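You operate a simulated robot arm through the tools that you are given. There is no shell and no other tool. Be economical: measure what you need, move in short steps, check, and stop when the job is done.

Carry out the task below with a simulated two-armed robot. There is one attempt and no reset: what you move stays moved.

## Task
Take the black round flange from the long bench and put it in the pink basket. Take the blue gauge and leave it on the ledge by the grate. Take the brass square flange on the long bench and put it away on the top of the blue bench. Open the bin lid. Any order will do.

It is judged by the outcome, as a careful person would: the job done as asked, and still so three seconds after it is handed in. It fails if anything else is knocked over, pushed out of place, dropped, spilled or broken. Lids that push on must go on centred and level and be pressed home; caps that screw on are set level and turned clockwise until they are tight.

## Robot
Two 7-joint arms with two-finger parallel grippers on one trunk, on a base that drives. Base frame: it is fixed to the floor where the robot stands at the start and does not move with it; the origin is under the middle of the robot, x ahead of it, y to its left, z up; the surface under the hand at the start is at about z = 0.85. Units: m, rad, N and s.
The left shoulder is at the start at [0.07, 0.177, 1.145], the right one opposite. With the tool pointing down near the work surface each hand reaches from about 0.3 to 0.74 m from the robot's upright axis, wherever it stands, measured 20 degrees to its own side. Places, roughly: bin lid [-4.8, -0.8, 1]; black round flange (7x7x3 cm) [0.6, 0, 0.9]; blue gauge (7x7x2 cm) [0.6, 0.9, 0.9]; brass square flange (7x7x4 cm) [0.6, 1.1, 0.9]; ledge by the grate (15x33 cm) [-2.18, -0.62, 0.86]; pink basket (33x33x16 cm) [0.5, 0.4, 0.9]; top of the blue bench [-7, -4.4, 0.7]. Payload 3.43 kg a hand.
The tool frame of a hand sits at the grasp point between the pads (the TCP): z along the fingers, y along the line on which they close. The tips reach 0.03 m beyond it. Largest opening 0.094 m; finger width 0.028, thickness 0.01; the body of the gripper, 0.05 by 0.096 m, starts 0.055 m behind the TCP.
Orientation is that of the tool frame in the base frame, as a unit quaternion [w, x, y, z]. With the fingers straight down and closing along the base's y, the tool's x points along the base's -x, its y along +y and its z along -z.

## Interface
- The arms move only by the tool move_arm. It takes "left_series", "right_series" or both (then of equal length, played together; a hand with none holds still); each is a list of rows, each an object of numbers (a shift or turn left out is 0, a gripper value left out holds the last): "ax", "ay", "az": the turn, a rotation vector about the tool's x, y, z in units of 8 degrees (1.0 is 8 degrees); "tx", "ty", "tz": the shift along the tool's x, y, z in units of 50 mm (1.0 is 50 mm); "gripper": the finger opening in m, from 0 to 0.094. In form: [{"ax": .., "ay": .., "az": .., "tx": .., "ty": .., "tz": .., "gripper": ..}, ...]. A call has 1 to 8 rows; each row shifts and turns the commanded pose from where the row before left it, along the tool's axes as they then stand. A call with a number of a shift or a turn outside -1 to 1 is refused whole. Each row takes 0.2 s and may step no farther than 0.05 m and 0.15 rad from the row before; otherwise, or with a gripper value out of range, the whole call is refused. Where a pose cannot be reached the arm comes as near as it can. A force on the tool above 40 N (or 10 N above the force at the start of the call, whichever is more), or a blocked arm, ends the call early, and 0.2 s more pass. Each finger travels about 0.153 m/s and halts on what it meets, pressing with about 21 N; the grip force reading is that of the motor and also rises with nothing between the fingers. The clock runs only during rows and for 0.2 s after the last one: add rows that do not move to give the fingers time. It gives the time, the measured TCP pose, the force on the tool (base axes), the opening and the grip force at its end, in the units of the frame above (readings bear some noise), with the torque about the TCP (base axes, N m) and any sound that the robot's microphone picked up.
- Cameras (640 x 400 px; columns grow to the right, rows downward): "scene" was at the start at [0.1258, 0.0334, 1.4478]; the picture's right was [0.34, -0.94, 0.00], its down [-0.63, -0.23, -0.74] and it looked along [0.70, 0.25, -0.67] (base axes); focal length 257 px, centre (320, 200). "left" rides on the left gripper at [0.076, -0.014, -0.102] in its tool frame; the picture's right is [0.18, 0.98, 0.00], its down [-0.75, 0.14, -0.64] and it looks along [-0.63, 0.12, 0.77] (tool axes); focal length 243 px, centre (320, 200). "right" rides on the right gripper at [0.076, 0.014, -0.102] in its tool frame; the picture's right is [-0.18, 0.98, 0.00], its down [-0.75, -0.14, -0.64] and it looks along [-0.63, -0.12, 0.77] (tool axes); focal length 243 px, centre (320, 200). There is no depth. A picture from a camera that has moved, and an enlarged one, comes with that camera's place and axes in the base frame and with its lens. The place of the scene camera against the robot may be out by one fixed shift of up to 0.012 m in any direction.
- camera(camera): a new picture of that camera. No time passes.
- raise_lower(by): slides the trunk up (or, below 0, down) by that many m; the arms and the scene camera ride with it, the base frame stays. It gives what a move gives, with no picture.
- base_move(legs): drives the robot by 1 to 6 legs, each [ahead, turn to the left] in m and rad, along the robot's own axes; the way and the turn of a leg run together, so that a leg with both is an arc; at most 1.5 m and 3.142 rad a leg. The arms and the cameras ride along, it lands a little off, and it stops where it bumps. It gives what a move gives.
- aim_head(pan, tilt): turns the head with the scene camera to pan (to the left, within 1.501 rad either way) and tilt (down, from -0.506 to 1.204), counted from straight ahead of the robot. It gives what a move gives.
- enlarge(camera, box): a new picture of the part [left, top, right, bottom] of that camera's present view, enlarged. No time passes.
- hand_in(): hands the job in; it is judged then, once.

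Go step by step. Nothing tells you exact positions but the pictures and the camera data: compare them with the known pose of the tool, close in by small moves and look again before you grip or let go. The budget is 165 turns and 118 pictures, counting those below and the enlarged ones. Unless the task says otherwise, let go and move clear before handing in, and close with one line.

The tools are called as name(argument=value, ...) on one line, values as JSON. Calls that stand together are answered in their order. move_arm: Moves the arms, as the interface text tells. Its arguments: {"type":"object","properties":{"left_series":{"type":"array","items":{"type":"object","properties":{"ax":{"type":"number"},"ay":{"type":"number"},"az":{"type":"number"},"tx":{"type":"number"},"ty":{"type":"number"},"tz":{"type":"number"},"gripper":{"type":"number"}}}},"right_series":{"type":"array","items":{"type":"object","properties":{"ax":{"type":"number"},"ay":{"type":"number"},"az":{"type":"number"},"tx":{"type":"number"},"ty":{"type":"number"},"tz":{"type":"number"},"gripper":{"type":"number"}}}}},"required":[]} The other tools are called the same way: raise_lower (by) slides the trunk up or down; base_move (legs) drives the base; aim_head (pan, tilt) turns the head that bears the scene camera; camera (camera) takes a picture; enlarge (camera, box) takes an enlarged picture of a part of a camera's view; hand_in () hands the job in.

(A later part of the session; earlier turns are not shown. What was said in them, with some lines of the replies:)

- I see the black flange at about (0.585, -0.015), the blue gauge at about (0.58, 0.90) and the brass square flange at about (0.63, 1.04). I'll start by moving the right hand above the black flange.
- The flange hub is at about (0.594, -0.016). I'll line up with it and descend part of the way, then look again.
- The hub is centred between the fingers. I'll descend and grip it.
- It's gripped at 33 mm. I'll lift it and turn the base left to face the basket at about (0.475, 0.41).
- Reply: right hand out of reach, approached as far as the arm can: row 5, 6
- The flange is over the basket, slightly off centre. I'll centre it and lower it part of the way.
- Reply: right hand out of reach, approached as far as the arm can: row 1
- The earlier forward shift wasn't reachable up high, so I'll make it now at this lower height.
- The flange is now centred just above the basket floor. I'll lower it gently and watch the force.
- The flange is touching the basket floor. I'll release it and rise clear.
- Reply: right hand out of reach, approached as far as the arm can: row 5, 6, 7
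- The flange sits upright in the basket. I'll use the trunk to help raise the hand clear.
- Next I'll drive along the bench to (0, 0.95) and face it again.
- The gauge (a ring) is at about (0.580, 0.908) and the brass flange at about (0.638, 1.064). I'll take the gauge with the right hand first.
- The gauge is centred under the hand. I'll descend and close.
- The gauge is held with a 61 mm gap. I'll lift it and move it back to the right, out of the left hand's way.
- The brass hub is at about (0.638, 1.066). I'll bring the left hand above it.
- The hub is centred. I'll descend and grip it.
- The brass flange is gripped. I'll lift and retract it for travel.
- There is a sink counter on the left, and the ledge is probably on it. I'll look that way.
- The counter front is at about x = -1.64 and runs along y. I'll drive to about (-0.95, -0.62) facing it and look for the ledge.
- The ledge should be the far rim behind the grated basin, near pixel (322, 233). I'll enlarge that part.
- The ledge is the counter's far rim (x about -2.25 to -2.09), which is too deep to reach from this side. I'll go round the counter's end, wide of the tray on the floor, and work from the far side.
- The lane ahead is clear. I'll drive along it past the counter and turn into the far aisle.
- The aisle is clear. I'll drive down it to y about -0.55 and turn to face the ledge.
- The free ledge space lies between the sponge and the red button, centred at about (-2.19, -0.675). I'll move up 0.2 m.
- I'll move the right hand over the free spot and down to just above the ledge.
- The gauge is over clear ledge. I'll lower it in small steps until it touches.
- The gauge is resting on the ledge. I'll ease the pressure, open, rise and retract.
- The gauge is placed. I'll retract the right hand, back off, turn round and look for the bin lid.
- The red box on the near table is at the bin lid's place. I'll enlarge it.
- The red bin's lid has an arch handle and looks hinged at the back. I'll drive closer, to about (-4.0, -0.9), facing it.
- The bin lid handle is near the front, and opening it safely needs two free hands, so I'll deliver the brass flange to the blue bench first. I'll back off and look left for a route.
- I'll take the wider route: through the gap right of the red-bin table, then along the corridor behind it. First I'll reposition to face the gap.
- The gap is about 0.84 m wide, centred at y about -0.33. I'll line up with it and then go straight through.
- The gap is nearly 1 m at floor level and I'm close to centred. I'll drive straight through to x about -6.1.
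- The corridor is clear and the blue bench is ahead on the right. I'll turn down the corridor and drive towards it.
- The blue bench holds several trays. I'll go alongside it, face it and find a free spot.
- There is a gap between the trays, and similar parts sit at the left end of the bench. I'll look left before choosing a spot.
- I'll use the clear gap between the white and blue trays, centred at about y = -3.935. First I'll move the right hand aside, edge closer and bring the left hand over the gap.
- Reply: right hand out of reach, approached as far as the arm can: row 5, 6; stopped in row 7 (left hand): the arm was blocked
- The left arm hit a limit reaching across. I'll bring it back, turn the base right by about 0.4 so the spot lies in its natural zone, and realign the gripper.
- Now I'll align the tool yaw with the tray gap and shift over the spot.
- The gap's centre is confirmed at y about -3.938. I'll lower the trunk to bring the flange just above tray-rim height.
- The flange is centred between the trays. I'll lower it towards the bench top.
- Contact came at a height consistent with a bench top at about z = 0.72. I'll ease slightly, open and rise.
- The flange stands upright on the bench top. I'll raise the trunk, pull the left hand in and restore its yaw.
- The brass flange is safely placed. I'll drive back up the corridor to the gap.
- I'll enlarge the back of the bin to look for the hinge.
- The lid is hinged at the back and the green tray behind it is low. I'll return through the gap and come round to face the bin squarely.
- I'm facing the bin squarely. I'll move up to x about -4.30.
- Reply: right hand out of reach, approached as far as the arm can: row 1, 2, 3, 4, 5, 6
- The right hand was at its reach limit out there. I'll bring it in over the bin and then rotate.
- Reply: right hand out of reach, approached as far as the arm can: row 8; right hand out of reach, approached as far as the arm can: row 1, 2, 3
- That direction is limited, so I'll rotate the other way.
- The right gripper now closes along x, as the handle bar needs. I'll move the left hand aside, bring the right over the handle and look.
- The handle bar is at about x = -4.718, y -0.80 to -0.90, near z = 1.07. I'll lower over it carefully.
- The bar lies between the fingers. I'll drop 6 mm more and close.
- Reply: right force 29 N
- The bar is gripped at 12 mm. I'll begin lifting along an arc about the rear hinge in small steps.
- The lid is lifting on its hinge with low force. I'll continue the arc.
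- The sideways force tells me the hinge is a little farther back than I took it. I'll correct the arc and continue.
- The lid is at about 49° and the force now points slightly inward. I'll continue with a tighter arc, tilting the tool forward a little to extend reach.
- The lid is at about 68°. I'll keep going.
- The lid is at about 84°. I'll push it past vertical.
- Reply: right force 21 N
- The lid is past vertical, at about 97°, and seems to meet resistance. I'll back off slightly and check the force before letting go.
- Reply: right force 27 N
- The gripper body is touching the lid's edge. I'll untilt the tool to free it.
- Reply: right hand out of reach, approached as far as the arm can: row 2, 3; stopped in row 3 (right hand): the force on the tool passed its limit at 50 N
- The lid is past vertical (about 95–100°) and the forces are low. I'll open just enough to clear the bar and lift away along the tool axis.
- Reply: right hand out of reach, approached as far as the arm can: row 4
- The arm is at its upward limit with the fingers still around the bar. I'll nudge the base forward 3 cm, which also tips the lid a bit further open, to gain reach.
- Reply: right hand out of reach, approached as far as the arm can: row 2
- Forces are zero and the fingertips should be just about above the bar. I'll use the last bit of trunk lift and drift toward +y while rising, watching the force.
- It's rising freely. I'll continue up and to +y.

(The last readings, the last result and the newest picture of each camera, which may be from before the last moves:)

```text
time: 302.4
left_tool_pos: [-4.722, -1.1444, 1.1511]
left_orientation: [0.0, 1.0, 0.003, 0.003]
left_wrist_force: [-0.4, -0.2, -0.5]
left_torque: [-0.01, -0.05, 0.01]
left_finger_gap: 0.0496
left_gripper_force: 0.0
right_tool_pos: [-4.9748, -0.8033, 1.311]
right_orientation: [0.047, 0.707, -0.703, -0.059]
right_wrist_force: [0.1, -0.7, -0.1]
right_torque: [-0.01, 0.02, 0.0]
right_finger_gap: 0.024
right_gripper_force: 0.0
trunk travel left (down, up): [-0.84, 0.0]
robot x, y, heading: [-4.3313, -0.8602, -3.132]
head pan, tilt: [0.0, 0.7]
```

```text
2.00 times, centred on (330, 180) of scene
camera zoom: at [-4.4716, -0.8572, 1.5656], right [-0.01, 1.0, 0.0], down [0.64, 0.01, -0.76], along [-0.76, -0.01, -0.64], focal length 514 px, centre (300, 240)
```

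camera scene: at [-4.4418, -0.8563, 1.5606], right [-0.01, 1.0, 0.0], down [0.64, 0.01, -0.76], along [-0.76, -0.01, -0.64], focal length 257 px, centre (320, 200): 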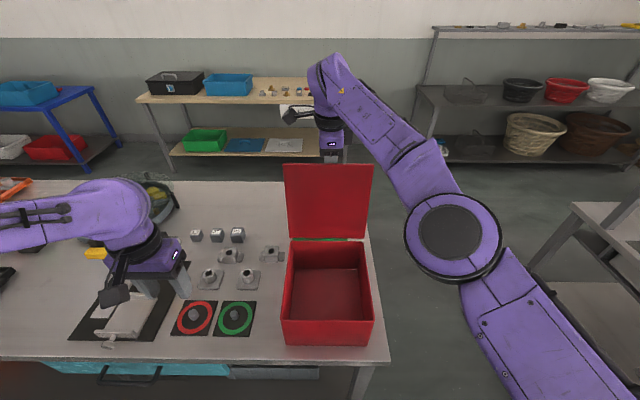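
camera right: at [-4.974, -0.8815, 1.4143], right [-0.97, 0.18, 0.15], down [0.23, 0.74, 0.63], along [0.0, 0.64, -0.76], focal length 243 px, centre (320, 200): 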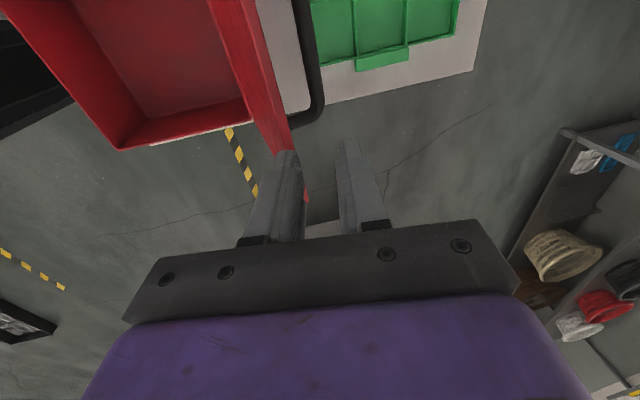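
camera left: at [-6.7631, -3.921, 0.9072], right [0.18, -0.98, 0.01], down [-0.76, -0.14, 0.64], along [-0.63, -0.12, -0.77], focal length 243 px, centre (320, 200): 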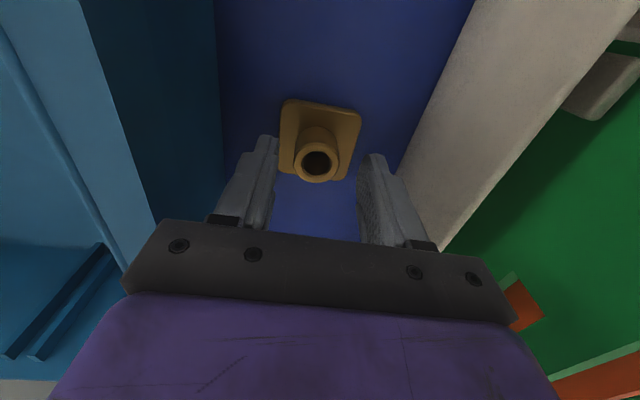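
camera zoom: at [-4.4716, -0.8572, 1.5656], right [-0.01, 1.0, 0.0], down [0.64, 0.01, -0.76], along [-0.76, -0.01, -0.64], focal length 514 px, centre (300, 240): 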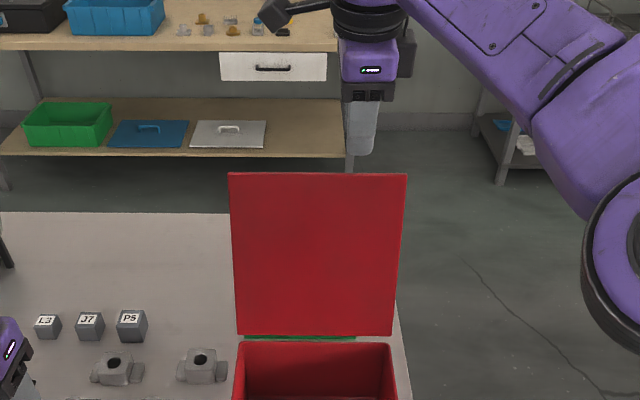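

The hand is clear and the lid stays open. I'll slide right past the lid's side and then retract.

move_arm(right_series=[{"tx": -0.8}, {"tx": -0.9}, {"tx": -0.9}, {"ty": -0.7}, {"ty": -0.9}, {"ty": -0.9}, {"ty": -0.9}, {}])

camera(camera="scene")

```text
time: 304.2
left_tool_pos: [-4.7238, -1.1451, 1.1495]
left_orientation: [0.002, 1.0, 0.003, 0.003]
left_wrist_force: [0.0, 0.1, 0.0]
left_torque: [0.02, -0.02, 0.0]
left_finger_gap: 0.05
left_gripper_force: 0.0
right_tool_pos: [-4.8084, -0.6705, 1.2876]
right_orientation: [0.047, 0.706, -0.704, -0.059]
right_wrist_force: [-0.4, -0.6, 0.0]
right_torque: [0.03, -0.04, 0.03]
right_finger_gap: 0.0239
right_gripper_force: 0.1
trunk travel left (down, up): [-0.84, 0.0]
robot x, y, heading: [-4.3371, -0.8567, -3.136]
head pan, tilt: [0.0, 0.7]
```

```text
38 pictures are left
camera scene: at [-4.4723, -0.8571, 1.5655], right [-0.01, 1.0, 0.0], down [0.64, 0.01, -0.76], along [-0.76, -0.01, -0.64], focal length 257 px, centre (320, 200)
```

scene: 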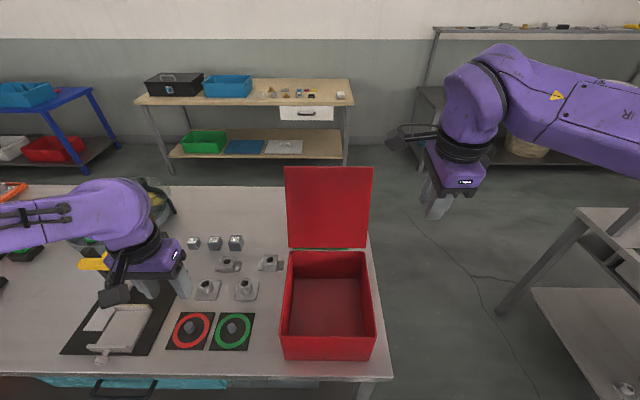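

The lid is open and stable. I'll raise the left hand, back away, and take a final look.

move_arm(left_series=[{"tz": -0.8}, {"tz": -0.8}, {}])

base_move(legs=[[-0.35, 0]])

camera(camera="scene")

```text
time: 305.0
left_tool_pos: [-4.7248, -1.1448, 1.2319]
left_orientation: [0.001, 1.0, 0.004, 0.004]
left_wrist_force: [1.1, -0.8, -0.6]
left_torque: [0.02, -0.01, 0.02]
left_finger_gap: 0.05
left_gripper_force: 0.1
right_tool_pos: [-4.8083, -0.6696, 1.2865]
right_orientation: [0.048, 0.707, -0.703, -0.058]
right_wrist_force: [-0.2, -0.2, -0.2]
right_torque: [0.0, 0.01, 0.01]
right_finger_gap: 0.0242
right_gripper_force: 0.0
trunk travel left (down, up): [-0.84, 0.0]
robot x, y, heading: [-4.3339, -0.8599, -3.131]
head pan, tilt: [0.0, 0.7]
```

```text
time: 307.2
left_tool_pos: [-4.3726, -1.1408, 1.2302]
left_orientation: [0.002, 1.0, 0.005, 0.003]
left_wrist_force: [-0.7, 0.1, 1.2]
left_torque: [0.0, -0.05, 0.01]
left_finger_gap: 0.0495
left_gripper_force: 0.0
right_tool_pos: [-4.4596, -0.6666, 1.2868]
right_orientation: [0.047, 0.708, -0.702, -0.059]
right_wrist_force: [-0.7, -0.1, -0.2]
right_torque: [-0.02, 0.03, 0.0]
right_finger_gap: 0.024
right_gripper_force: 0.0
trunk travel left (down, up): [-0.84, 0.0]
robot x, y, heading: [-3.9865, -0.8588, -3.132]
head pan, tilt: [0.0, 0.7]
```

```text
37 pictures are left
camera scene: at [-4.1223, -0.8533, 1.5653], right [-0.01, 1.0, 0.0], down [0.65, 0.01, -0.76], along [-0.76, -0.01, -0.65], focal length 257 px, centre (320, 200)
```

scene: 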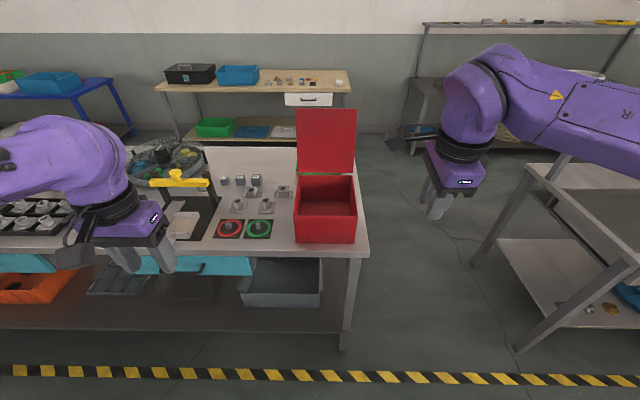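

The lid stands open, everything else is where it was, and both hands are clear and empty. All four jobs look finished, so I'm handing in.

hand_in()

```text
The job is handed in.
```

All four jobs are done and handed in: the black flange is in the pink basket, the blue gauge is on the ledge by the grate, the brass flange is on the blue bench, and the bin lid is open.
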